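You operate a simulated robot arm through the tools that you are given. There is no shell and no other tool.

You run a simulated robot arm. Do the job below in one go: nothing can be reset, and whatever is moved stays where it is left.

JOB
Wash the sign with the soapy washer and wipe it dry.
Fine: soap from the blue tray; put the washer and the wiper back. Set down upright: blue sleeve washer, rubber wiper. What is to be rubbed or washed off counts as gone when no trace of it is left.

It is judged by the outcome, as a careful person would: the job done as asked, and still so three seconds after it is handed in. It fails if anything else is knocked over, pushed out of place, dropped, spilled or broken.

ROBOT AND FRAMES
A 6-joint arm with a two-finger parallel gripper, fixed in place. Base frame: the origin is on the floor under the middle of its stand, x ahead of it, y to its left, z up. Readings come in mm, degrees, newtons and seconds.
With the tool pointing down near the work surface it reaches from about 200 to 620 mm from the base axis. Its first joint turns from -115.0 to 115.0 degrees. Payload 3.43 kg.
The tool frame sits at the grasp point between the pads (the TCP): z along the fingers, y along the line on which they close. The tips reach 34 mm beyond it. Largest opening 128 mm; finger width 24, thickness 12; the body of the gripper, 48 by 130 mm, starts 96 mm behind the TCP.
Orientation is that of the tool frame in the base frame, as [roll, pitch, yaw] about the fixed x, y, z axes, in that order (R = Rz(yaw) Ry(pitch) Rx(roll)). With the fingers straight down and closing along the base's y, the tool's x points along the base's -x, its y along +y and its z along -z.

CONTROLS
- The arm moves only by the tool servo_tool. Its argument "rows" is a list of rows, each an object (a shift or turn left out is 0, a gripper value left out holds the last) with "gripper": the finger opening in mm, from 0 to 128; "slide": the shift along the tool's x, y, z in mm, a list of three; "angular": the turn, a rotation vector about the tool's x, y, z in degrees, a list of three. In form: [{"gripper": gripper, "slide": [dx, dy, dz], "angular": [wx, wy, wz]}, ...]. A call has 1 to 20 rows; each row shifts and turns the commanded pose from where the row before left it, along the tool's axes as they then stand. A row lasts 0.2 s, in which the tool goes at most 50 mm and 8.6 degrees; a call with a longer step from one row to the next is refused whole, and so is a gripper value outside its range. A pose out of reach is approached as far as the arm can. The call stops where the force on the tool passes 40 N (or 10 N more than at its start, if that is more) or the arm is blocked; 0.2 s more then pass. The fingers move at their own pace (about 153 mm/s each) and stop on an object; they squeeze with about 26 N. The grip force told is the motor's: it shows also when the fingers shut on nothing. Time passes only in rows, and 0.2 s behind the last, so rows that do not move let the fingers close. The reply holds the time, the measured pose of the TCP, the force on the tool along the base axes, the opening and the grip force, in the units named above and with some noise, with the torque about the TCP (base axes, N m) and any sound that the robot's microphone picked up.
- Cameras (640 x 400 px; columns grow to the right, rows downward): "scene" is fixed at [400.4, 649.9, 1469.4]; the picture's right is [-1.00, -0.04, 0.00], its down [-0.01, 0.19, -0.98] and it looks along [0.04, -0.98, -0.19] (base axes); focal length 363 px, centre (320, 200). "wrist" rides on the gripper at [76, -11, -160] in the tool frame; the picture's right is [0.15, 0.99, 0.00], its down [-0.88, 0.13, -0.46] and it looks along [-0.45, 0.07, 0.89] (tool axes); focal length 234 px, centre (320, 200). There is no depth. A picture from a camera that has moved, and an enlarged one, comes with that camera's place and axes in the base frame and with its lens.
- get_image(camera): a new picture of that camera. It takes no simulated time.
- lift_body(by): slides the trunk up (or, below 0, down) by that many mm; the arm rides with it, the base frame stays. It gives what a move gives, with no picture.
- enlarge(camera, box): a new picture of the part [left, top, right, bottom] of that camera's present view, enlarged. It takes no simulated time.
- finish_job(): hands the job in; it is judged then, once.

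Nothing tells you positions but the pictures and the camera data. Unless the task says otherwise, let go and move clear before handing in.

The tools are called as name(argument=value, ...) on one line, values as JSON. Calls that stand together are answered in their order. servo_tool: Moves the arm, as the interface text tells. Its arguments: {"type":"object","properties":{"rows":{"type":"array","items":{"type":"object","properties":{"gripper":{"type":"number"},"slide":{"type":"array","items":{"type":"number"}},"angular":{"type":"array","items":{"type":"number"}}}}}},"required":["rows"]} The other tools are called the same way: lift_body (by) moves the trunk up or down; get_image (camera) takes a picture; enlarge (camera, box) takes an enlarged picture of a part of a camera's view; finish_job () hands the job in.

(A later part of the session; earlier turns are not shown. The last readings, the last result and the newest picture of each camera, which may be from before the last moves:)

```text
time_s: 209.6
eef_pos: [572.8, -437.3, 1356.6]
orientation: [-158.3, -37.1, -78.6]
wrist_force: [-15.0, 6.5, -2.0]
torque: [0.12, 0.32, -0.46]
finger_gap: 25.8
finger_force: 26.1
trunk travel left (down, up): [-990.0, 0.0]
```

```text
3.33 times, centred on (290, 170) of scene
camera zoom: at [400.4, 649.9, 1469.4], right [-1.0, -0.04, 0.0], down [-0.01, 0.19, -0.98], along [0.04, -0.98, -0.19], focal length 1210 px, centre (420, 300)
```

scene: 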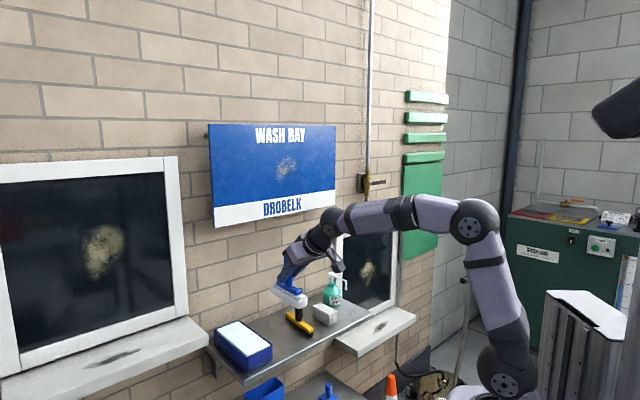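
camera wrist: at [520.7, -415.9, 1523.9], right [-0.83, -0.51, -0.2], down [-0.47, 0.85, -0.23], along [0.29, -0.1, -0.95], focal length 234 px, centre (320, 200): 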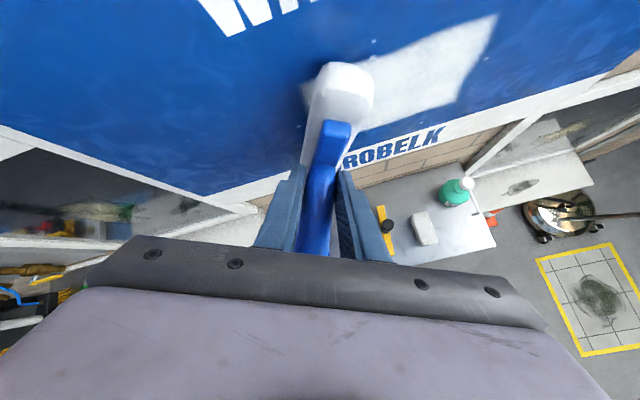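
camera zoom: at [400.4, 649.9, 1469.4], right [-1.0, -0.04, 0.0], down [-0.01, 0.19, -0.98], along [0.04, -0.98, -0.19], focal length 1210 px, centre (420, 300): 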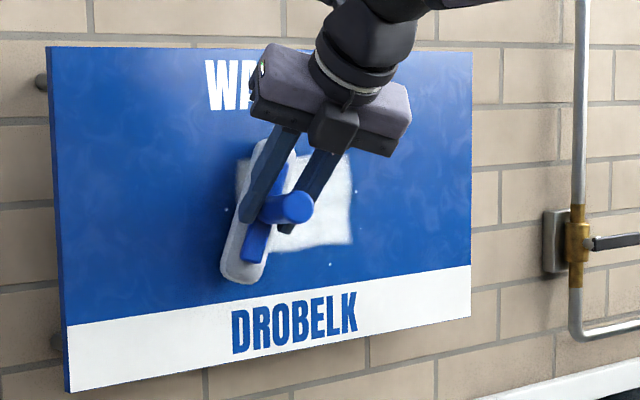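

servo_tool(rows=[{"slide": [4.43, 8.97, 0]}, {"slide": [4.43, 8.97, 0]}, {"slide": [4.43, 8.97, 0]}, {"slide": [4.43, 8.97, 0]}, {"slide": [4.43, 8.97, 0]}, {"slide": [4.43, 8.97, 0]}, {"slide": [4.43, 8.97, 0]}, {"slide": [4.43, 8.97, 0]}, {"slide": [4.43, 8.97, 0]}, {"slide": [4.43, 8.97, 0]}, {"slide": [4.43, 8.97, 0]}, {"slide": [4.43, 8.97, 0]}, {"slide": [4.43, 8.97, 0]}, {"slide": [4.43, 8.97, 0]}])

servo_tool(rows=[{"slide": [0.66, -0.33, 0.67]}, {"slide": [-4.43, -8.97, 0]}, {"slide": [-4.43, -8.97, 0]}, {"slide": [-4.43, -8.97, 0]}, {"slide": [-4.43, -8.97, 0]}, {"slide": [-4.43, -8.97, 0]}, {"slide": [-4.43, -8.97, 0]}, {"slide": [-4.43, -8.97, 0]}, {"slide": [-4.43, -8.97, 0]}, {"slide": [-4.43, -8.97, 0]}, {"slide": [-4.43, -8.97, 0]}, {"slide": [-4.43, -8.97, 0]}, {"slide": [-4.43, -8.97, 0]}, {"slide": [-4.43, -8.97, 0]}, {"slide": [-4.43, -8.97, 0]}])

servo_tool(rows=[{"slide": [-13.3, 6.5, -13.4]}, {"slide": [-26.6, 13.1, -26.9]}, {"slide": [-26.6, 13.1, -26.9]}, {"slide": [-26.6, 13.1, -26.9]}, {}])

enlarge(camera="scene", box=[210, 110, 370, 230])

get_image(camera="wrist")

```text
time_s: 212.6
eef_pos: [474.6, -536.3, 1355.7]
orientation: [-158.3, -37.2, -78.5]
wrist_force: [-4.1, 6.6, -1.6]
torque: [0.11, 0.06, 0.17]
finger_gap: 25.7
finger_force: 26.4
trunk travel left (down, up): [-990.0, 0.0]
```

```text
time_s: 215.8
eef_pos: [572.6, -438.1, 1355.4]
orientation: [-158.3, -37.0, -78.7]
wrist_force: [-12.6, 6.6, -2.1]
torque: [0.09, 0.23, -0.42]
finger_gap: 26.0
finger_force: 26.0
trunk travel left (down, up): [-990.0, 0.0]
```

```text
time_s: 217.0
eef_pos: [478.9, -343.2, 1352.9]
orientation: [-158.5, -37.1, -78.5]
wrist_force: [1.0, -1.1, -1.4]
torque: [0.06, 0.06, -0.02]
finger_gap: 25.8
finger_force: 26.5
trunk travel left (down, up): [-990.0, 0.0]
```

```text
3.33 times, centred on (290, 170) of scene
camera zoom: at [400.4, 649.9, 1469.4], right [-1.0, -0.04, 0.0], down [-0.01, 0.19, -0.98], along [0.04, -0.98, -0.19], focal length 1210 px, centre (420, 300)
```

zoom: 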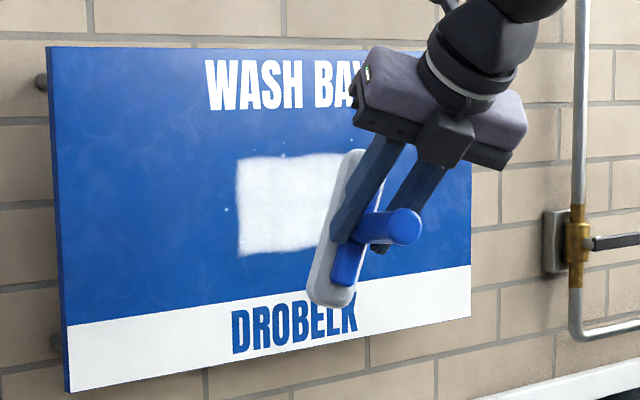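

```text
taken
camera wrist: at [427.0, -321.6, 1520.3], right [-0.83, -0.51, -0.2], down [-0.47, 0.85, -0.23], along [0.29, -0.1, -0.95], focal length 234 px, centre (320, 200)
```

wrist: 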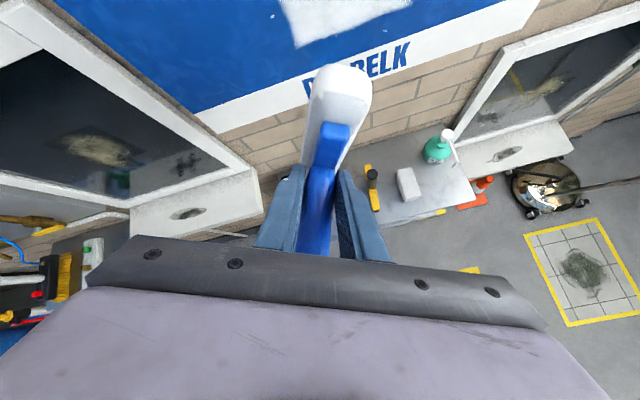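

servo_tool(rows=[{"slide": [18.6, 37.7, 0]}, {"slide": [18.6, 37.7, 0]}, {"slide": [24, -12, -29.6]}, {"slide": [24, -12, -29.6]}, {}])

lift_body(by=-300)

servo_tool(rows=[{"angular": [0, 0, 8.55]}, {"angular": [0, 0, 8.55]}, {"angular": [0, 0, 8.55]}, {"angular": [0, 0, 8.55]}, {"angular": [0, 0, 8.55]}, {"angular": [0, 0, 8.55]}, {"angular": [0, 0, 8.55]}, {"angular": [0, 0, 8.55]}, {"angular": [0, 0, 8.55]}, {"angular": [0, 0, 8.55]}, {"angular": [0, 0, 8.55]}, {"angular": [0, 0, 8.55]}, {"angular": [0, 0, 8.55]}, {"angular": [0, 0, 8.55]}, {"angular": [0, 0, 8.55]}, {"angular": [0, 0, 8.55]}, {"angular": [0, 0, 8.55]}, {"angular": [0, 0, 8.55]}, {"angular": [0, -2.3, 0]}, {}])

get_image(camera="wrist")

enlarge(camera="scene", box=[300, 215, 360, 275])

enlarge(camera="scene", box=[200, 110, 360, 230])

```text
time_s: 218.2
eef_pos: [420.0, -399.4, 1433.7]
orientation: [-158.4, -37.1, -78.6]
wrist_force: [-0.5, -0.4, -1.9]
torque: [0.07, 0.04, -0.02]
finger_gap: 25.5
finger_force: 26.2
trunk travel left (down, up): [-990.0, 0.0]
```

```text
time_s: 221.2
eef_pos: [419.7, -399.3, 1134.8]
orientation: [-158.3, -37.0, -78.5]
wrist_force: [1.2, -1.0, -1.7]
torque: [0.04, 0.01, -0.01]
finger_gap: 25.5
finger_force: 26.2
trunk travel left (down, up): [-690.0, 300.0]
```

```text
time_s: 225.4
eef_pos: [420.1, -401.3, 1134.9]
orientation: [-179.9, 44.5, 134.8]
wrist_force: [0.3, -0.2, -2.0]
torque: [-0.02, 0.01, -0.01]
finger_gap: 25.4
finger_force: 26.5
trunk travel left (down, up): [-690.0, 300.0]
```

```text
taken
camera wrist: at [296.5, -290.4, 1195.4], right [0.63, 0.77, -0.1], down [0.31, -0.13, 0.94], along [0.71, -0.62, -0.32], focal length 234 px, centre (320, 200)
```

wrist: 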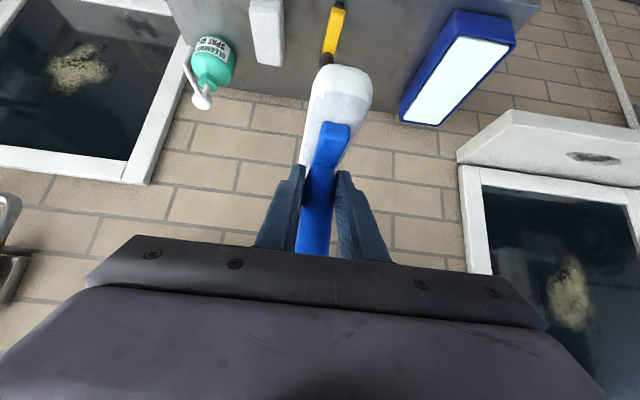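

```text
6.67 times, centred on (330, 245) of scene
camera zoom: at [400.4, 649.9, 1469.4], right [-1.0, -0.04, 0.0], down [-0.01, 0.19, -0.98], along [0.04, -0.98, -0.19], focal length 2420 px, centre (253, -100)
```

zoom: 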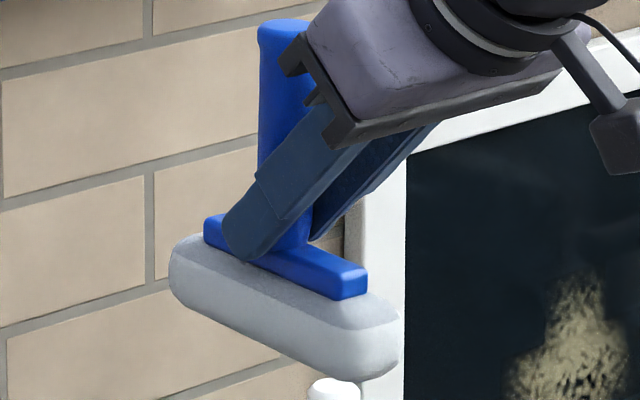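

```text
3.33 times, centred on (280, 170) of scene
camera zoom: at [400.4, 649.9, 1469.4], right [-1.0, -0.04, 0.0], down [-0.01, 0.19, -0.98], along [0.04, -0.98, -0.19], focal length 1210 px, centre (453, 300)
```

zoom: 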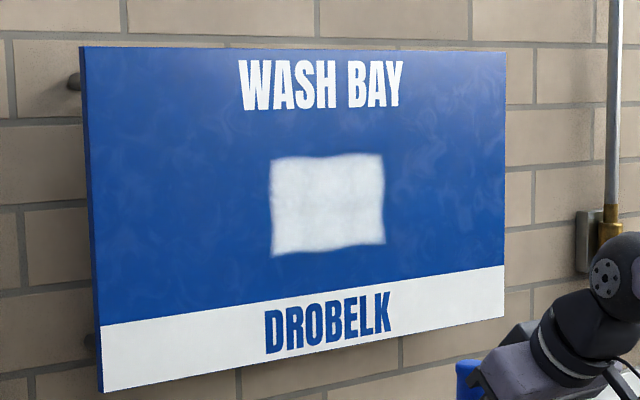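

servo_tool(rows=[{"slide": [12.8, 33.3, 13.1]}, {"slide": [12.8, 33.3, 13.1]}, {"slide": [12.8, 33.4, 13.1]}, {"slide": [-5.5, 0, 33.4]}, {"slide": [-5.5, 0, 33.4]}, {"slide": [-5.5, 0, 33.4]}, {"slide": [-5.5, 0, 33.4]}, {"slide": [-5.5, 0, 33.4]}, {"slide": [14, 0, 14.3]}, {"slide": [14, 0, 14.3]}, {"slide": [14, 0, 14.3]}, {"slide": [10.5, 0, 10.7]}, {}])

enlarge(camera="scene", box=[225, 280, 325, 370])

```text
time_s: 228.2
eef_pos: [586.9, -427.1, 904.7]
orientation: [-179.9, 44.4, 135.0]
wrist_force: [-0.5, -0.7, -1.5]
torque: [0.01, 0.05, -0.02]
finger_gap: 25.6
finger_force: 25.6
trunk travel left (down, up): [-690.0, 300.0]
```

```text
4.44 times, centred on (275, 325) of scene
camera zoom: at [400.4, 649.9, 1469.4], right [-1.0, -0.04, 0.0], down [-0.01, 0.19, -0.98], along [0.04, -0.98, -0.19], focal length 1613 px, centre (520, -356)
```

zoom: 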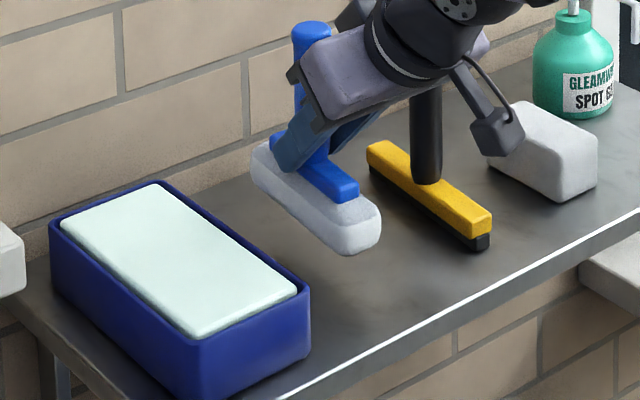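

servo_tool(rows=[{"slide": [7, 0, 7.1]}, {"slide": [5.6, 0, 5.7]}, {"slide": [2.1, 0, 2.1]}, {}])

servo_tool(rows=[{"slide": [1.4, 0, 1.4]}, {"slide": [1.4, 0, 1.4]}, {}])

enlarge(camera="scene", box=[225, 280, 325, 370])

```text
time_s: 229.2
eef_pos: [586.5, -426.2, 882.2]
orientation: [-179.9, 44.3, 135.0]
wrist_force: [-0.7, 0.6, -1.1]
torque: [-0.04, -0.01, 0.0]
finger_gap: 25.5
finger_force: 26.3
trunk travel left (down, up): [-690.0, 300.0]
```

```text
time_s: 230.0
eef_pos: [587.7, -427.1, 878.1]
orientation: [-179.9, 44.4, 134.9]
wrist_force: [0.5, 0.3, -1.2]
torque: [0.03, 0.0, 0.01]
finger_gap: 25.5
finger_force: 26.1
trunk travel left (down, up): [-690.0, 300.0]
```

```text
4.44 times, centred on (275, 325) of scene
camera zoom: at [400.4, 649.9, 1469.4], right [-1.0, -0.04, 0.0], down [-0.01, 0.19, -0.98], along [0.04, -0.98, -0.19], focal length 1613 px, centre (520, -356)
```

zoom: 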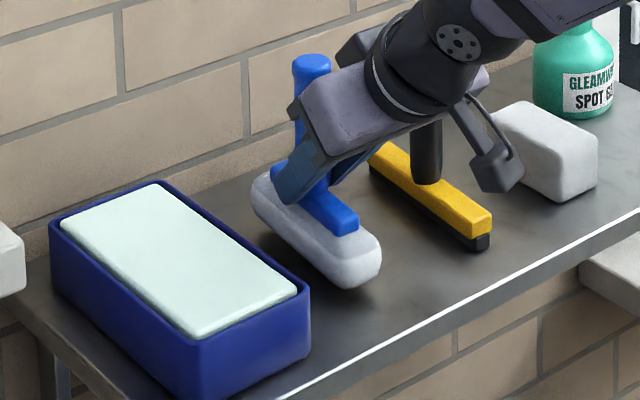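

servo_tool(rows=[{"slide": [1.4, 0, 1.4]}, {"slide": [0.7, 0, 0.7]}, {}])

servo_tool(rows=[{"slide": [0.7, 0, 0.7]}, {"slide": [0.7, 0, 0.7]}, {}])

```text
time_s: 230.8
eef_pos: [586.9, -426.0, 875.5]
orientation: [180.0, 44.4, 135.1]
wrist_force: [0.1, 0.4, -1.0]
torque: [0.0, 0.01, 0.05]
finger_gap: 25.4
finger_force: 26.1
trunk travel left (down, up): [-690.0, 300.0]
```

```text
time_s: 231.6
eef_pos: [586.7, -426.5, 872.9]
orientation: [-179.9, 44.4, 135.1]
wrist_force: [0.2, -0.9, -1.7]
torque: [-0.01, 0.01, -0.03]
finger_gap: 25.4
finger_force: 26.0
trunk travel left (down, up): [-690.0, 300.0]
```

servo_tool(rows=[{"slide": [0.7, 0, 0.7]}, {"slide": [0.7, 0, 0.7]}, {}])

enlarge(camera="scene", box=[235, 290, 315, 360])

```text
time_s: 232.4
eef_pos: [586.6, -427.3, 873.3]
orientation: [-179.9, 44.6, 134.9]
wrist_force: [-0.5, 0.4, 6.3]
torque: [0.36, 0.43, 0.01]
finger_gap: 25.6
finger_force: 25.5
trunk travel left (down, up): [-690.0, 300.0]
```

```text
5.71 times, centred on (275, 325) of scene
camera zoom: at [400.4, 649.9, 1469.4], right [-1.0, -0.04, 0.0], down [-0.01, 0.19, -0.98], along [0.04, -0.98, -0.19], focal length 2074 px, centre (577, -514)
```

zoom: 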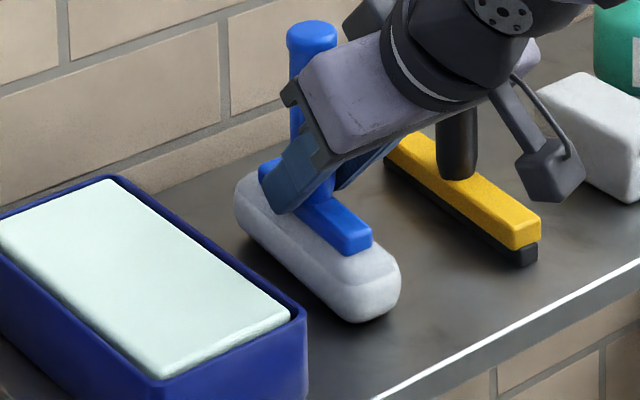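

servo_tool(rows=[{"slide": [-1.0, 0, -1.0]}, {"angular": [0, 1.5, 0]}, {}])

servo_tool(rows=[{"slide": [0.7, 0, 0.7]}, {"slide": [0.7, 0, 0.7]}, {}])

```text
time_s: 233.2
eef_pos: [585.5, -426.8, 872.6]
orientation: [-180.0, 42.9, 135.0]
wrist_force: [-0.4, -0.2, -0.5]
torque: [-0.09, -0.06, 0.02]
finger_gap: 25.5
finger_force: 26.2
trunk travel left (down, up): [-690.0, 300.0]
```

```text
time_s: 234.0
eef_pos: [585.8, -426.2, 873.9]
orientation: [-180.0, 43.0, 134.9]
wrist_force: [-2.2, -0.6, 3.2]
torque: [-0.2, -0.15, -0.04]
finger_gap: 25.7
finger_force: 25.8
trunk travel left (down, up): [-690.0, 300.0]
```

servo_tool(rows=[{"angular": [0, -0.6, 0]}, {"gripper": 30}, {"gripper": 38}, {"gripper": 55}, {"gripper": 70}, {}])

servo_tool(rows=[{"slide": [0, 0, -25]}, {"slide": [0, 0, -35]}, {"slide": [0, 0, -40]}, {"slide": [0, 0, -40]}, {}])

enlarge(camera="scene", box=[205, 275, 345, 380])

get_image(camera="wrist")

```text
time_s: 235.4
eef_pos: [586.9, -426.0, 871.7]
orientation: [180.0, 43.6, 134.9]
wrist_force: [-0.3, 0.1, -0.3]
torque: [0.0, 0.02, 0.05]
finger_gap: 70.0
finger_force: 0.1
trunk travel left (down, up): [-690.0, 300.0]
```

```text
time_s: 236.6
eef_pos: [520.8, -357.0, 972.1]
orientation: [-179.9, 43.5, 135.1]
wrist_force: [0.5, 0.5, 0.0]
torque: [-0.02, 0.01, -0.01]
finger_gap: 69.9
finger_force: 0.1
trunk travel left (down, up): [-690.0, 300.0]
```

```text
3.81 times, centred on (275, 328) of scene
camera zoom: at [400.4, 649.9, 1469.4], right [-1.0, -0.04, 0.0], down [-0.01, 0.19, -0.98], along [0.04, -0.98, -0.19], focal length 1383 px, centre (491, -286)
```

zoom: 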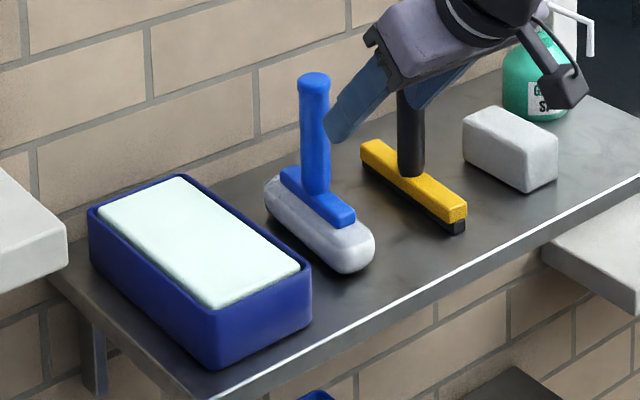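

```text
taken
camera wrist: at [396.9, -247.8, 1036.3], right [0.63, 0.77, -0.1], down [0.32, -0.14, 0.94], along [0.71, -0.62, -0.34], focal length 234 px, centre (320, 200)
```

wrist: 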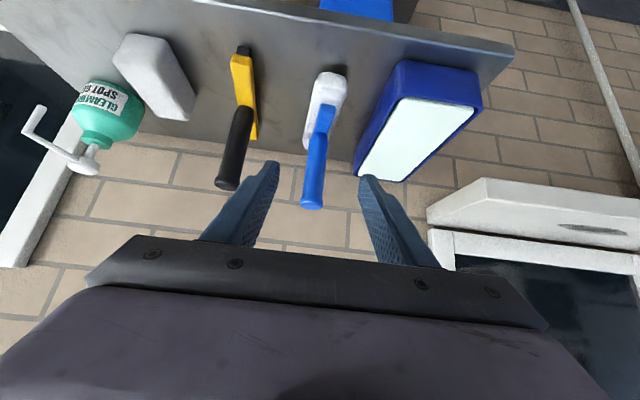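

servo_tool(rows=[{"slide": [-21, 0, -21.4]}, {"slide": [0, -34, 0]}, {"slide": [0, -34, 0]}, {"slide": [0, -34.2, 0], "angular": [0, -1, 0]}, {"slide": [11, 0, 24]}, {"slide": [11, 0, 24]}, {}])

get_image(camera="wrist")

```text
time_s: 238.2
eef_pos: [459.9, -443.5, 954.5]
orientation: [-179.9, 44.6, 135.0]
wrist_force: [-0.7, 0.8, 0.6]
torque: [0.01, 0.01, 0.0]
finger_gap: 70.1
finger_force: 0.0
trunk travel left (down, up): [-690.0, 300.0]
```

```text
taken
camera wrist: at [336.5, -333.8, 1015.6], right [0.63, 0.77, -0.1], down [0.31, -0.12, 0.94], along [0.71, -0.62, -0.32], focal length 234 px, centre (320, 200)
```

wrist: 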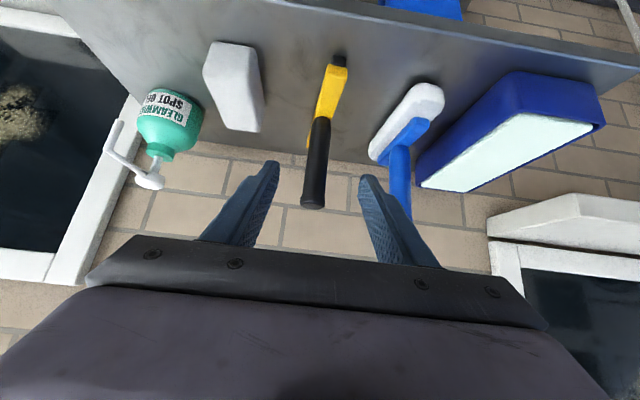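

servo_tool(rows=[{"slide": [0.2, 0.35, 32]}, {"slide": [0.2, 0.35, 32]}, {"slide": [0.2, 0.35, 28]}, {"slide": [0.2, 0.35, 23]}, {}])

get_image(camera="wrist")

enlarge(camera="scene", box=[225, 270, 345, 360])

```text
time_s: 239.4
eef_pos: [517.6, -499.6, 869.0]
orientation: [-180.0, 44.5, 135.0]
wrist_force: [0.4, -0.5, -0.1]
torque: [-0.02, 0.0, -0.03]
finger_gap: 70.1
finger_force: 0.0
trunk travel left (down, up): [-690.0, 300.0]
```

```text
taken
camera wrist: at [393.4, -390.0, 931.4], right [0.63, 0.77, -0.1], down [0.31, -0.12, 0.94], along [0.71, -0.62, -0.32], focal length 234 px, centre (320, 200)
```

wrist: 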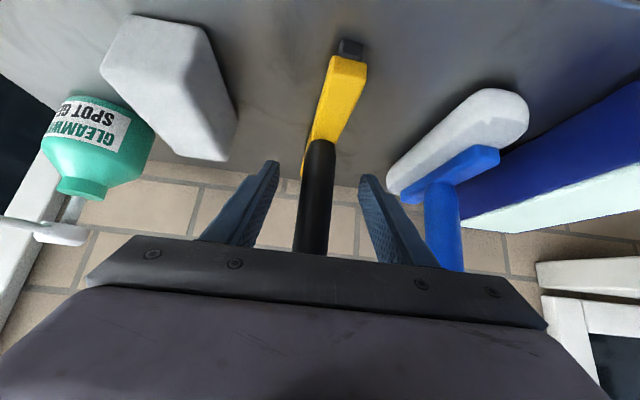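

```text
4.44 times, centred on (285, 315) of scene
camera zoom: at [400.4, 649.9, 1469.4], right [-1.0, -0.04, 0.0], down [-0.01, 0.19, -0.98], along [0.04, -0.98, -0.19], focal length 1613 px, centre (476, -311)
```

zoom: 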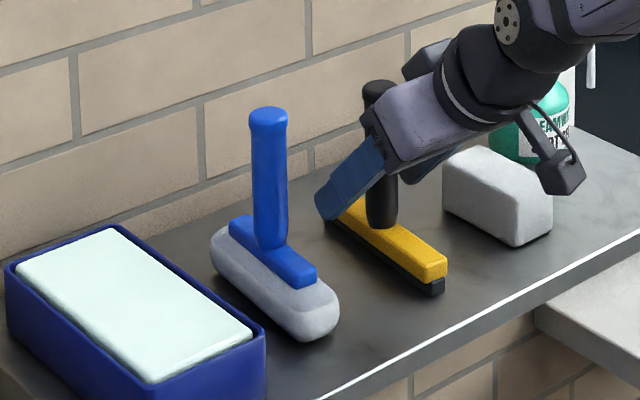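

servo_tool(rows=[{"gripper": 5}, {"gripper": 5}, {"gripper": 5}, {}])

servo_tool(rows=[{"slide": [-14, 0, -14.3]}, {"slide": [-19.3, 0, -19.6]}, {"slide": [-19.3, 0, -19.6]}, {"slide": [-19.3, 0, -19.6]}, {"slide": [12.3, 0, -28.9]}, {"slide": [12.3, 0, -28.9]}, {"slide": [12.3, 0, -28.9]}, {"slide": [12.3, 0, -28.9]}, {"slide": [12.3, 0, -28.9]}, {"slide": [-21, 0, -21.4]}, {"slide": [-21, 0, -21.4]}, {"slide": [-21, 0, -21.4]}, {"angular": [0, 2.3, 0]}, {}])

get_image(camera="scene")

get_image(camera="wrist")

```text
time_s: 240.4
eef_pos: [516.9, -499.1, 870.7]
orientation: [-179.9, 44.6, 135.0]
wrist_force: [1.5, -0.8, 0.7]
torque: [-0.11, -0.22, 0.05]
finger_gap: 26.9
finger_force: 26.3
trunk travel left (down, up): [-690.0, 300.0]
```

```text
time_s: 243.4
eef_pos: [416.0, -394.9, 1123.1]
orientation: [-179.8, 42.2, 135.0]
wrist_force: [0.0, -0.7, -2.7]
torque: [0.01, 0.02, 0.01]
finger_gap: 26.9
finger_force: 25.6
trunk travel left (down, up): [-690.0, 300.0]
```

```text
taken
```

scene: 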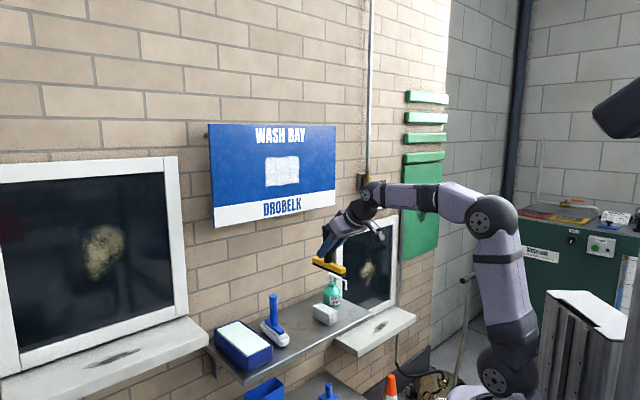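

```text
taken
camera wrist: at [293.7, -287.1, 1191.2], right [0.62, 0.78, -0.1], down [0.34, -0.15, 0.93], along [0.7, -0.61, -0.36], focal length 234 px, centre (320, 200)
```

wrist: 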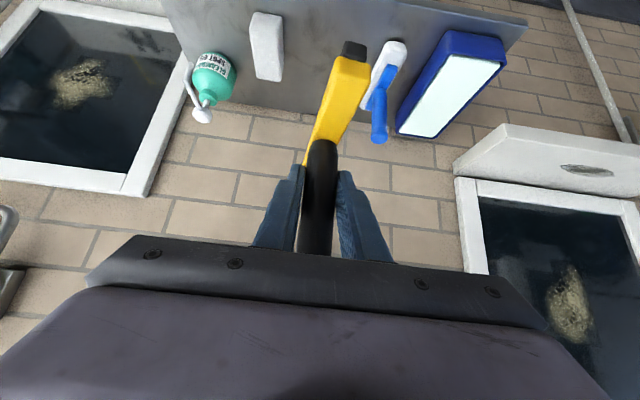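

servo_tool(rows=[{"angular": [0, 0, -8.55]}, {"angular": [0, 0, -8.55]}, {"angular": [0, 0, -8.55]}, {"angular": [0, 0, -8.55]}, {"angular": [0, 0, -8.55]}, {"angular": [0, 0, -8.55]}, {"angular": [0, 0, -8.55]}, {"angular": [0, 0, -8.55]}, {"angular": [0, 0, -8.55]}, {"angular": [0, 0, -8.55]}, {"angular": [0, 0, -8.55]}, {"angular": [0, 0, -8.55]}, {"angular": [0, 0, -8.55]}, {"angular": [0, 0, -8.55]}, {"angular": [0, 0, -8.55]}, {"angular": [0, 0, -8.55]}, {"angular": [0, 0, -8.55]}, {"angular": [0, 0, -8.55]}, {}])

lift_body(by=300)

```text
time_s: 247.4
eef_pos: [414.8, -395.6, 1123.1]
orientation: [-158.5, -37.2, -78.4]
wrist_force: [0.0, 0.8, -2.9]
torque: [0.03, 0.06, -0.03]
finger_gap: 27.0
finger_force: 26.1
trunk travel left (down, up): [-690.0, 300.0]
```

```text
time_s: 250.4
eef_pos: [414.3, -396.0, 1422.9]
orientation: [-158.4, -37.0, -78.5]
wrist_force: [0.9, -0.4, -1.9]
torque: [0.08, 0.03, -0.04]
finger_gap: 26.8
finger_force: 26.2
trunk travel left (down, up): [-990.0, 0.0]
```

servo_tool(rows=[{"slide": [10.6, 1.3, 33.7]}, {"slide": [10.6, 1.3, 33.7]}, {"slide": [10.6, 1.3, 33.7]}, {"slide": [10.6, 1.3, 33.7]}, {"slide": [15, 17.7, 5]}, {"slide": [15, 17.7, 5]}, {}])

enlarge(camera="scene", box=[210, 110, 370, 230])

```text
time_s: 252.0
eef_pos: [458.3, -537.3, 1349.2]
orientation: [-158.3, -37.1, -78.5]
wrist_force: [0.9, 0.6, -2.4]
torque: [0.06, 0.06, -0.01]
finger_gap: 27.1
finger_force: 25.9
trunk travel left (down, up): [-990.0, 0.0]
```

```text
3.33 times, centred on (290, 170) of scene
camera zoom: at [400.4, 649.9, 1469.4], right [-1.0, -0.04, 0.0], down [-0.01, 0.19, -0.98], along [0.04, -0.98, -0.19], focal length 1210 px, centre (420, 300)
```

zoom: 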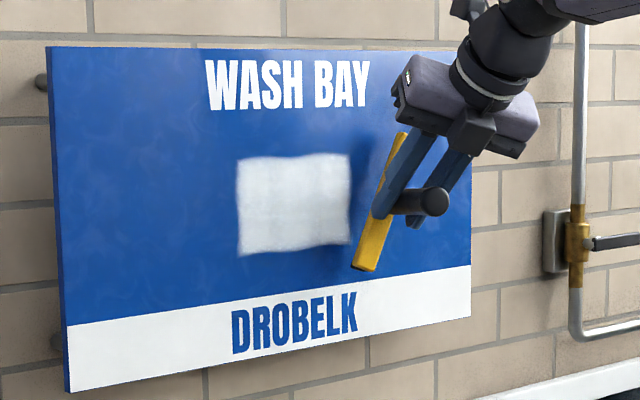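

servo_tool(rows=[{"slide": [2.66, -1.31, 2.69]}, {"slide": [2.66, -1.31, 2.69]}, {"slide": [1.33, -0.65, 1.34]}, {}])

servo_tool(rows=[{"slide": [1.33, -0.65, 1.34]}, {"slide": [1.33, -0.65, 1.34]}, {}])

servo_tool(rows=[{"slide": [1.33, -0.65, 1.34]}, {"slide": [1.33, -0.65, 1.34]}, {}])

```text
time_s: 253.0
eef_pos: [466.2, -543.5, 1347.3]
orientation: [-158.3, -37.1, -78.5]
wrist_force: [-0.7, 0.3, -3.1]
torque: [0.04, 0.03, 0.02]
finger_gap: 26.8
finger_force: 26.1
trunk travel left (down, up): [-990.0, 0.0]
```

```text
time_s: 253.8
eef_pos: [469.3, -546.6, 1346.6]
orientation: [-158.3, -37.1, -78.5]
wrist_force: [-1.7, 1.8, -2.5]
torque: [0.25, 0.22, 0.05]
finger_gap: 27.1
finger_force: 25.7
trunk travel left (down, up): [-990.0, 0.0]
```

```text
time_s: 254.6
eef_pos: [470.2, -549.8, 1349.3]
orientation: [-158.3, -37.3, -78.6]
wrist_force: [-6.9, 6.9, -0.3]
torque: [0.54, 0.45, 0.19]
finger_gap: 27.0
finger_force: 25.5
trunk travel left (down, up): [-990.0, 0.0]
```

servo_tool(rows=[{"slide": [-1.33, 0.65, -1.34], "angular": [-1.1, -2.24, 0]}, {}])

servo_tool(rows=[{"slide": [1.33, -0.65, 1.34]}, {}])

```text
time_s: 255.2
eef_pos: [470.5, -548.8, 1347.8]
orientation: [-160.1, -35.0, -77.5]
wrist_force: [-1.4, 1.6, -3.9]
torque: [0.02, 0.04, -0.01]
finger_gap: 27.1
finger_force: 25.9
trunk travel left (down, up): [-990.0, 0.0]
```

```text
time_s: 255.8
eef_pos: [471.5, -547.0, 1347.9]
orientation: [-159.9, -35.0, -77.6]
wrist_force: [-2.7, 6.6, -5.1]
torque: [-0.02, -0.1, -0.14]
finger_gap: 26.9
finger_force: 26.1
trunk travel left (down, up): [-990.0, 0.0]
```

Blade is flat now (torque near zero). I'll drag it toward +q across the film.

servo_tool(rows=[{"slide": [1.04, -0.51, 0.96]}, {"slide": [-4.41, -8.98, 0]}, {"slide": [-4.41, -8.98, 0]}, {"slide": [-4.41, -8.98, 0]}, {"slide": [-4.41, -8.98, 0]}, {"slide": [-4.41, -8.98, 0]}, {"slide": [-4.41, -8.98, 0]}])

enlarge(camera="scene", box=[210, 110, 370, 230])

get_image(camera="wrist")

```text
time_s: 257.4
eef_pos: [513.8, -507.4, 1349.6]
orientation: [-160.0, -35.1, -77.5]
wrist_force: [-5.0, 1.2, -1.5]
torque: [-0.01, 0.17, -0.23]
finger_gap: 27.0
finger_force: 25.9
trunk travel left (down, up): [-990.0, 0.0]
```

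```text
3.33 times, centred on (290, 170) of scene
camera zoom: at [400.4, 649.9, 1469.4], right [-1.0, -0.04, 0.0], down [-0.01, 0.19, -0.98], along [0.04, -0.98, -0.19], focal length 1210 px, centre (420, 300)
```

zoom: 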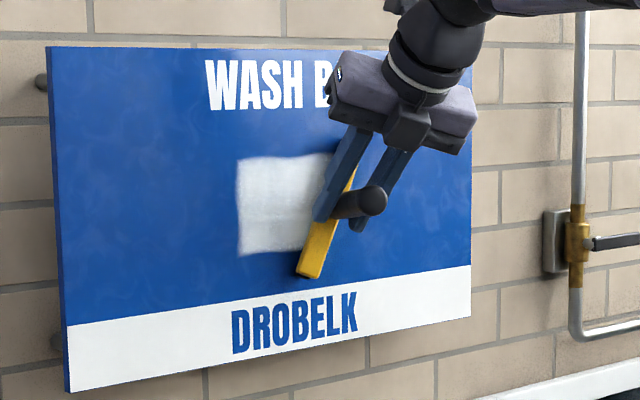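

```text
taken
camera wrist: at [467.1, -491.1, 1518.9], right [-0.84, -0.51, -0.19], down [-0.47, 0.86, -0.19], along [0.26, -0.07, -0.96], focal length 234 px, centre (320, 200)
```

wrist: 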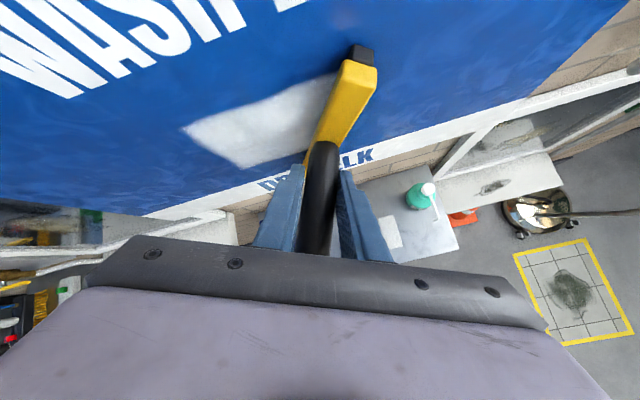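

servo_tool(rows=[{"slide": [-3.7, -9.3, 0.64]}, {"slide": [-4.41, -8.98, 0]}, {"slide": [-4.41, -8.98, 0]}, {"slide": [-4.41, -8.98, 0]}, {"slide": [-4.41, -8.98, 0]}, {"slide": [-4.41, -8.98, 0]}, {"slide": [-4.41, -8.98, 0]}])

get_image(camera="wrist")

enlarge(camera="scene", box=[210, 110, 370, 230])

```text
time_s: 259.0
eef_pos: [562.7, -458.4, 1348.5]
orientation: [-159.9, -35.0, -77.5]
wrist_force: [-13.4, 3.0, -2.3]
torque: [0.01, 0.29, -0.76]
finger_gap: 27.2
finger_force: 26.4
trunk travel left (down, up): [-990.0, 0.0]
```

```text
taken
camera wrist: at [515.7, -443.0, 1518.7], right [-0.84, -0.51, -0.19], down [-0.47, 0.86, -0.19], along [0.26, -0.07, -0.96], focal length 234 px, centre (320, 200)
```

wrist: 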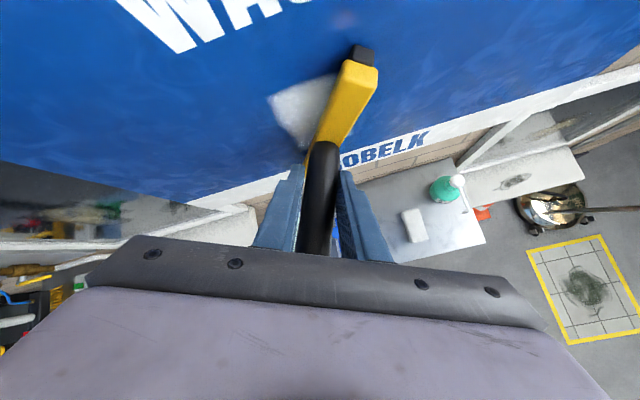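

```text
3.33 times, centred on (290, 170) of scene
camera zoom: at [400.4, 649.9, 1469.4], right [-1.0, -0.04, 0.0], down [-0.01, 0.19, -0.98], along [0.04, -0.98, -0.19], focal length 1210 px, centre (420, 300)
```

zoom: 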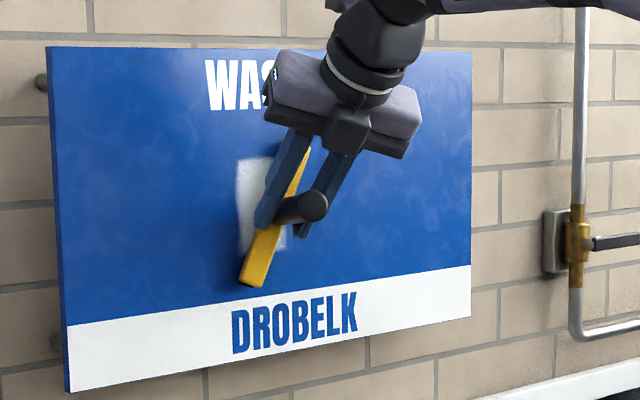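

servo_tool(rows=[{"slide": [-4.41, -8.98, 0]}, {"slide": [-4.41, -8.98, 0]}, {"slide": [-4.41, -8.98, 0]}, {"slide": [-4.41, -8.98, 0]}, {"slide": [-4.41, -8.98, 0]}, {"slide": [-4.41, -8.98, 0]}, {"slide": [-4.41, -8.98, 0]}])

get_image(camera="wrist")

enlarge(camera="scene", box=[210, 110, 370, 230])

```text
time_s: 260.6
eef_pos: [611.2, -411.2, 1349.0]
orientation: [-160.0, -35.0, -77.6]
wrist_force: [-14.6, 2.7, -3.4]
torque: [0.05, 0.33, -0.8]
finger_gap: 27.2
finger_force: 26.3
trunk travel left (down, up): [-990.0, 0.0]
```

```text
taken
camera wrist: at [564.4, -394.6, 1518.0], right [-0.84, -0.51, -0.19], down [-0.47, 0.86, -0.19], along [0.26, -0.07, -0.96], focal length 234 px, centre (320, 200)
```

wrist: 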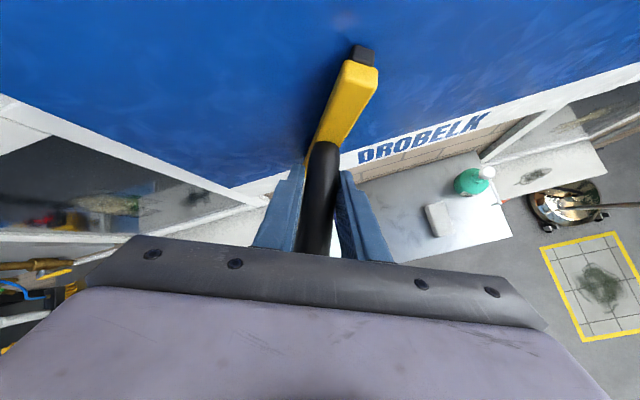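

```text
3.33 times, centred on (290, 170) of scene
camera zoom: at [400.4, 649.9, 1469.4], right [-1.0, -0.04, 0.0], down [-0.01, 0.19, -0.98], along [0.04, -0.98, -0.19], focal length 1210 px, centre (420, 300)
```

zoom: 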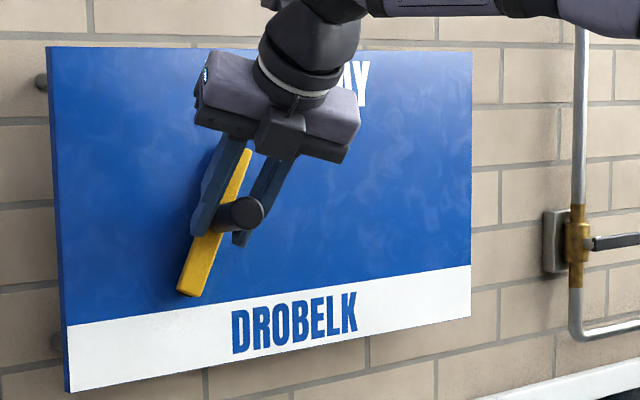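

servo_tool(rows=[{"slide": [-10.4, 5.1, -9.6]}, {"slide": [-27.6, 13.6, -25.5]}, {"slide": [-27.6, 13.6, -25.5]}, {"slide": [-27.6, 13.6, -25.5]}, {}])

servo_tool(rows=[{"slide": [17.6, 35.9, 0]}, {"slide": [17.6, 35.9, 0]}, {"slide": [17.6, 35.9, 0]}, {"slide": [23, -11.2, -30.8]}, {"slide": [23, -11.2, -30.8]}, {}])

lift_body(by=-300)

enlarge(camera="scene", box=[200, 110, 360, 230])

enlarge(camera="scene", box=[245, 135, 325, 200])

```text
time_s: 261.8
eef_pos: [520.1, -314.9, 1344.2]
orientation: [-160.1, -35.0, -77.5]
wrist_force: [0.7, -0.2, -2.9]
torque: [0.11, 0.05, 0.0]
finger_gap: 26.6
finger_force: 25.9
trunk travel left (down, up): [-990.0, 0.0]
```

```text
time_s: 263.2
eef_pos: [434.9, -400.8, 1428.6]
orientation: [-160.1, -35.0, -77.5]
wrist_force: [0.7, 0.0, -2.1]
torque: [0.07, 0.06, -0.02]
finger_gap: 26.9
finger_force: 26.1
trunk travel left (down, up): [-990.0, 0.0]
```

```text
time_s: 266.2
eef_pos: [434.1, -399.9, 1129.6]
orientation: [-159.9, -35.2, -77.7]
wrist_force: [0.2, -0.4, -2.7]
torque: [0.06, 0.03, -0.02]
finger_gap: 26.8
finger_force: 26.1
trunk travel left (down, up): [-690.0, 300.0]
```

```text
3.33 times, centred on (280, 170) of scene
camera zoom: at [400.4, 649.9, 1469.4], right [-1.0, -0.04, 0.0], down [-0.01, 0.19, -0.98], along [0.04, -0.98, -0.19], focal length 1210 px, centre (453, 300)
```

zoom: 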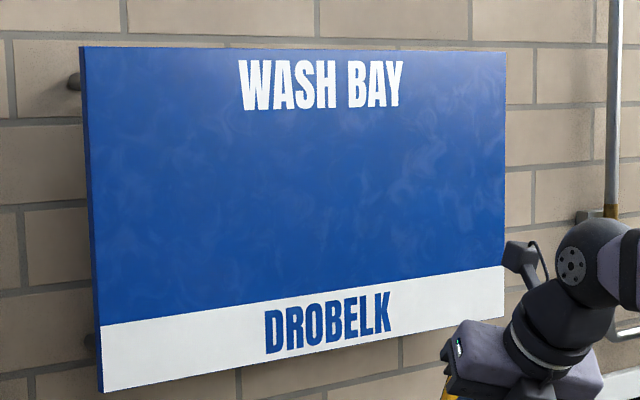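

```text
6.15 times, centred on (285, 168) of scene
camera zoom: at [400.4, 649.9, 1469.4], right [-1.0, -0.04, 0.0], down [-0.01, 0.19, -0.98], along [0.04, -0.98, -0.19], focal length 2234 px, centre (535, 400)
```

zoom: 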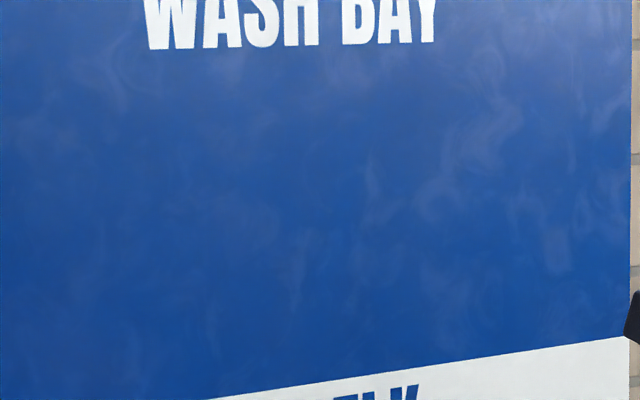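

The sign is clean and dry, with no trace of stain or soap. Now I'll return the wiper.

servo_tool(rows=[{"angular": [1.1, 2.24, 0]}, {"angular": [0, 0, 8.55]}, {"angular": [0, 0, 8.55]}, {"angular": [0, 0, 8.55]}, {"angular": [0, 0, 8.55]}, {"angular": [0, 0, 8.55]}, {"angular": [0, 0, 8.55]}, {"angular": [0, 0, 8.55]}, {"angular": [0, 0, 8.55]}, {"angular": [0, 0, 8.55]}, {"angular": [0, 0, 8.55]}, {"angular": [0, 0, 8.55]}, {"angular": [0, 0, 8.55]}, {"angular": [0, 0, 8.55]}, {"angular": [0, 0, 8.55]}, {"angular": [0, 0, 8.55]}, {"angular": [0, 0, 8.55]}, {"angular": [0, 0, 8.55]}, {"angular": [0, 0, 8.55]}, {}])

servo_tool(rows=[{"angular": [0, -2.3, 0]}, {}])

get_image(camera="wrist")

enlarge(camera="scene", box=[300, 215, 360, 275])

```text
time_s: 270.4
eef_pos: [434.7, -401.4, 1128.6]
orientation: [-180.0, 42.2, 134.8]
wrist_force: [0.5, 0.2, -2.6]
torque: [0.0, 0.01, -0.01]
finger_gap: 26.4
finger_force: 26.4
trunk travel left (down, up): [-690.0, 300.0]
```

```text
time_s: 271.0
eef_pos: [434.7, -400.8, 1128.1]
orientation: [-179.9, 44.5, 135.0]
wrist_force: [-0.2, -0.2, -2.4]
torque: [0.05, 0.02, -0.01]
finger_gap: 26.5
finger_force: 26.1
trunk travel left (down, up): [-690.0, 300.0]
```

```text
taken
camera wrist: at [311.4, -290.6, 1189.9], right [0.63, 0.77, -0.1], down [0.31, -0.13, 0.94], along [0.71, -0.62, -0.32], focal length 234 px, centre (320, 200)
```

wrist: 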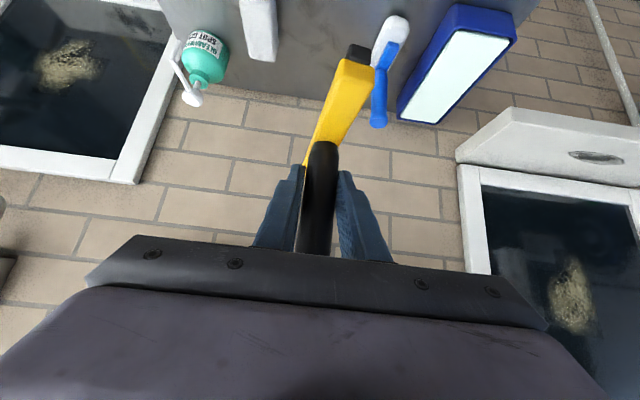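

```text
6.67 times, centred on (330, 245) of scene
camera zoom: at [400.4, 649.9, 1469.4], right [-1.0, -0.04, 0.0], down [-0.01, 0.19, -0.98], along [0.04, -0.98, -0.19], focal length 2420 px, centre (253, -100)
```

zoom: 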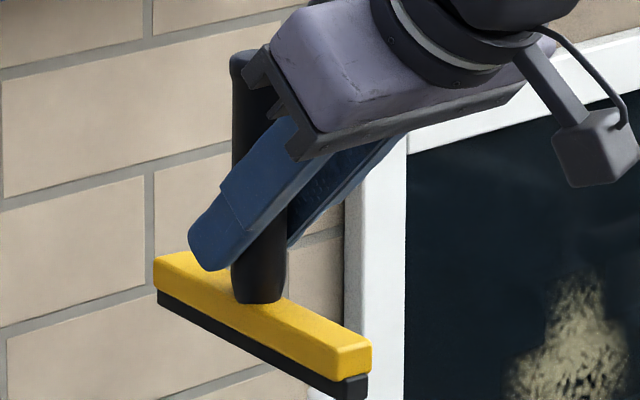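

servo_tool(rows=[{"slide": [1.3, -2.2, 37.9]}, {"slide": [1.3, -2.2, 37.9]}, {"slide": [1.3, -2.2, 37.9]}, {"slide": [1.3, -2.2, 37.9]}, {"slide": [1.3, -2.2, 37.9]}, {"angular": [-3.85, 0, -3.93]}, {}])

enlarge(camera="scene", box=[225, 260, 345, 350])

get_image(camera="wrist")

```text
time_s: 272.6
eef_pos: [517.5, -502.4, 989.0]
orientation: [-179.9, 44.5, 140.5]
wrist_force: [0.5, 0.1, -1.3]
torque: [0.02, 0.03, -0.01]
finger_gap: 26.7
finger_force: 25.9
trunk travel left (down, up): [-690.0, 300.0]
```

```text
4.44 times, centred on (285, 305) of scene
camera zoom: at [400.4, 649.9, 1469.4], right [-1.0, -0.04, 0.0], down [-0.01, 0.19, -0.98], along [0.04, -0.98, -0.19], focal length 1613 px, centre (476, -267)
```

zoom: 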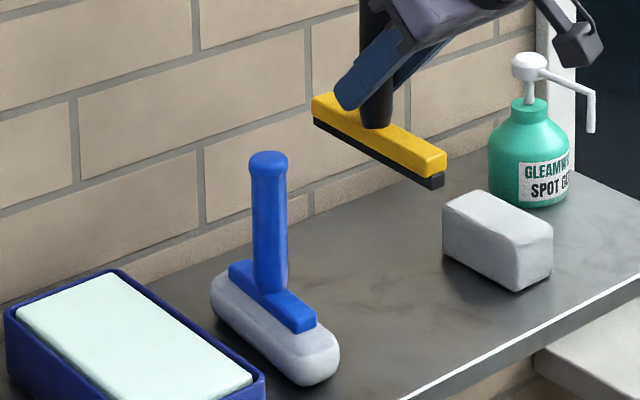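

```text
taken
camera wrist: at [383.5, -404.5, 1050.6], right [0.55, 0.83, -0.1], down [0.32, -0.1, 0.94], along [0.77, -0.55, -0.32], focal length 234 px, centre (320, 200)
```

wrist: 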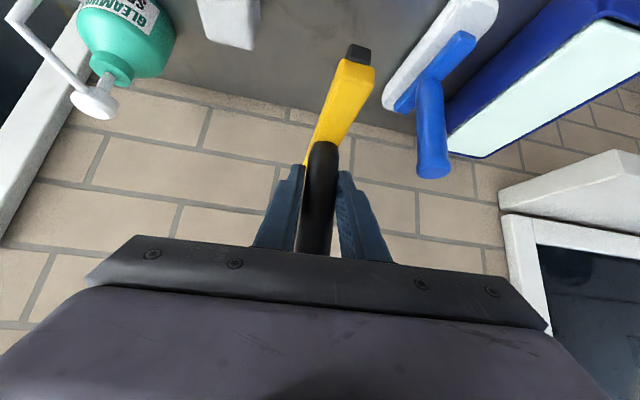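

servo_tool(rows=[{"slide": [18.4, 2, 16.8]}, {"slide": [17.5, 0, 17.8]}, {"slide": [17.5, 0, 17.8]}, {"slide": [14, 0, 14.3]}, {"slide": [5.6, 0, 5.7]}, {}])

servo_tool(rows=[{"slide": [2.8, 0, 2.85]}, {"slide": [2.1, 0, 2.1]}, {"slide": [1.4, 0, 1.4]}, {}])

enlarge(camera="scene", box=[255, 280, 335, 350])

```text
time_s: 274.0
eef_pos: [517.6, -497.2, 884.9]
orientation: [180.0, 44.6, 140.5]
wrist_force: [-0.1, -0.2, -2.7]
torque: [0.04, 0.0, -0.01]
finger_gap: 26.6
finger_force: 26.1
trunk travel left (down, up): [-690.0, 300.0]
```

```text
time_s: 275.0
eef_pos: [517.8, -496.1, 877.1]
orientation: [-179.8, 44.5, 140.5]
wrist_force: [-0.3, 0.1, -2.4]
torque: [0.02, 0.04, 0.0]
finger_gap: 26.5
finger_force: 26.3
trunk travel left (down, up): [-690.0, 300.0]
```

```text
5.71 times, centred on (295, 315) of scene
camera zoom: at [400.4, 649.9, 1469.4], right [-1.0, -0.04, 0.0], down [-0.01, 0.19, -0.98], along [0.04, -0.98, -0.19], focal length 2074 px, centre (463, -457)
```

zoom: 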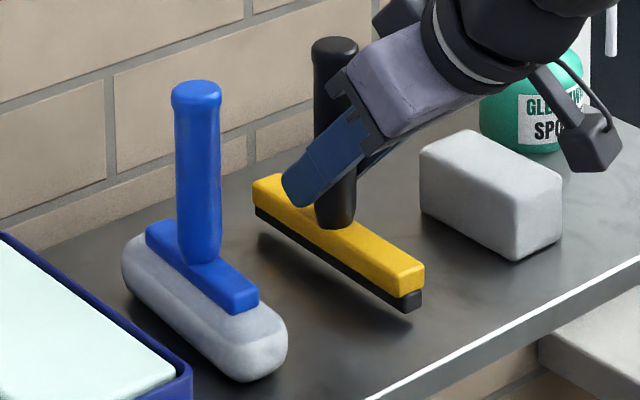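

servo_tool(rows=[{"slide": [1.4, 0, 1.4]}, {"slide": [1.4, 0, 1.4]}, {"slide": [0.7, 0, 0.7]}, {}])

servo_tool(rows=[{"slide": [0.7, 0, 0.7]}, {"slide": [0.7, 0, 0.7]}, {}])

enlarge(camera="scene", box=[255, 280, 335, 350])

```text
time_s: 276.0
eef_pos: [517.8, -497.7, 873.4]
orientation: [-179.8, 44.6, 140.5]
wrist_force: [0.5, -0.2, -2.2]
torque: [0.01, 0.04, -0.05]
finger_gap: 26.6
finger_force: 25.4
trunk travel left (down, up): [-690.0, 300.0]
```

```text
time_s: 276.8
eef_pos: [518.9, -497.0, 869.4]
orientation: [-180.0, 44.5, 140.6]
wrist_force: [-0.4, 0.8, -1.5]
torque: [0.04, 0.05, 0.04]
finger_gap: 26.6
finger_force: 26.0
trunk travel left (down, up): [-690.0, 300.0]
```

```text
5.71 times, centred on (295, 315) of scene
camera zoom: at [400.4, 649.9, 1469.4], right [-1.0, -0.04, 0.0], down [-0.01, 0.19, -0.98], along [0.04, -0.98, -0.19], focal length 2074 px, centre (463, -457)
```

zoom: 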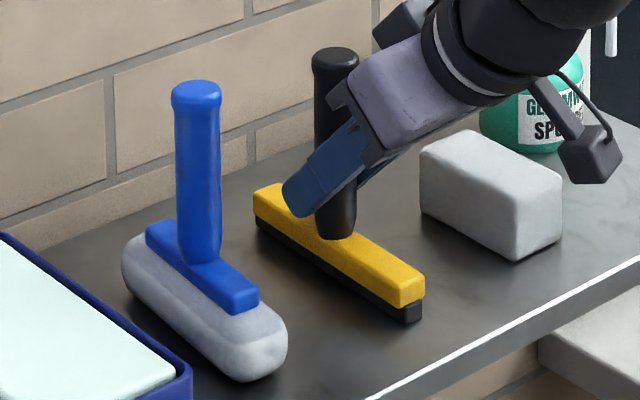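

servo_tool(rows=[{"slide": [0.7, 0, 0.7]}, {"slide": [0.7, 0, 0.7]}, {}])

servo_tool(rows=[{"slide": [0.5, 0, 0.5]}, {}])

```text
time_s: 277.6
eef_pos: [518.2, -496.5, 872.1]
orientation: [-179.8, 44.7, 140.5]
wrist_force: [0.0, -0.7, 3.7]
torque: [0.32, 0.34, 0.01]
finger_gap: 26.6
finger_force: 25.8
trunk travel left (down, up): [-690.0, 300.0]
```

```text
time_s: 278.2
eef_pos: [518.1, -496.9, 871.4]
orientation: [-179.8, 44.7, 140.5]
wrist_force: [1.7, -1.5, 8.4]
torque: [0.38, 0.47, -0.02]
finger_gap: 26.7
finger_force: 26.0
trunk travel left (down, up): [-690.0, 300.0]
```

servo_tool(rows=[{"slide": [-1.0, 0, -1.0], "angular": [0, 1.2, 0]}, {}])

servo_tool(rows=[{"slide": [0.4, 0, 0.4]}, {}])

```text
time_s: 278.8
eef_pos: [517.2, -497.0, 871.0]
orientation: [-179.9, 43.2, 140.5]
wrist_force: [3.1, -3.1, 3.8]
torque: [-0.39, -0.4, -0.07]
finger_gap: 26.7
finger_force: 26.6
trunk travel left (down, up): [-690.0, 300.0]
```

```text
time_s: 279.4
eef_pos: [518.1, -498.1, 869.4]
orientation: [-180.0, 43.3, 140.5]
wrist_force: [4.3, -3.1, 7.7]
torque: [0.23, 0.15, -0.04]
finger_gap: 26.8
finger_force: 25.6
trunk travel left (down, up): [-690.0, 300.0]
```

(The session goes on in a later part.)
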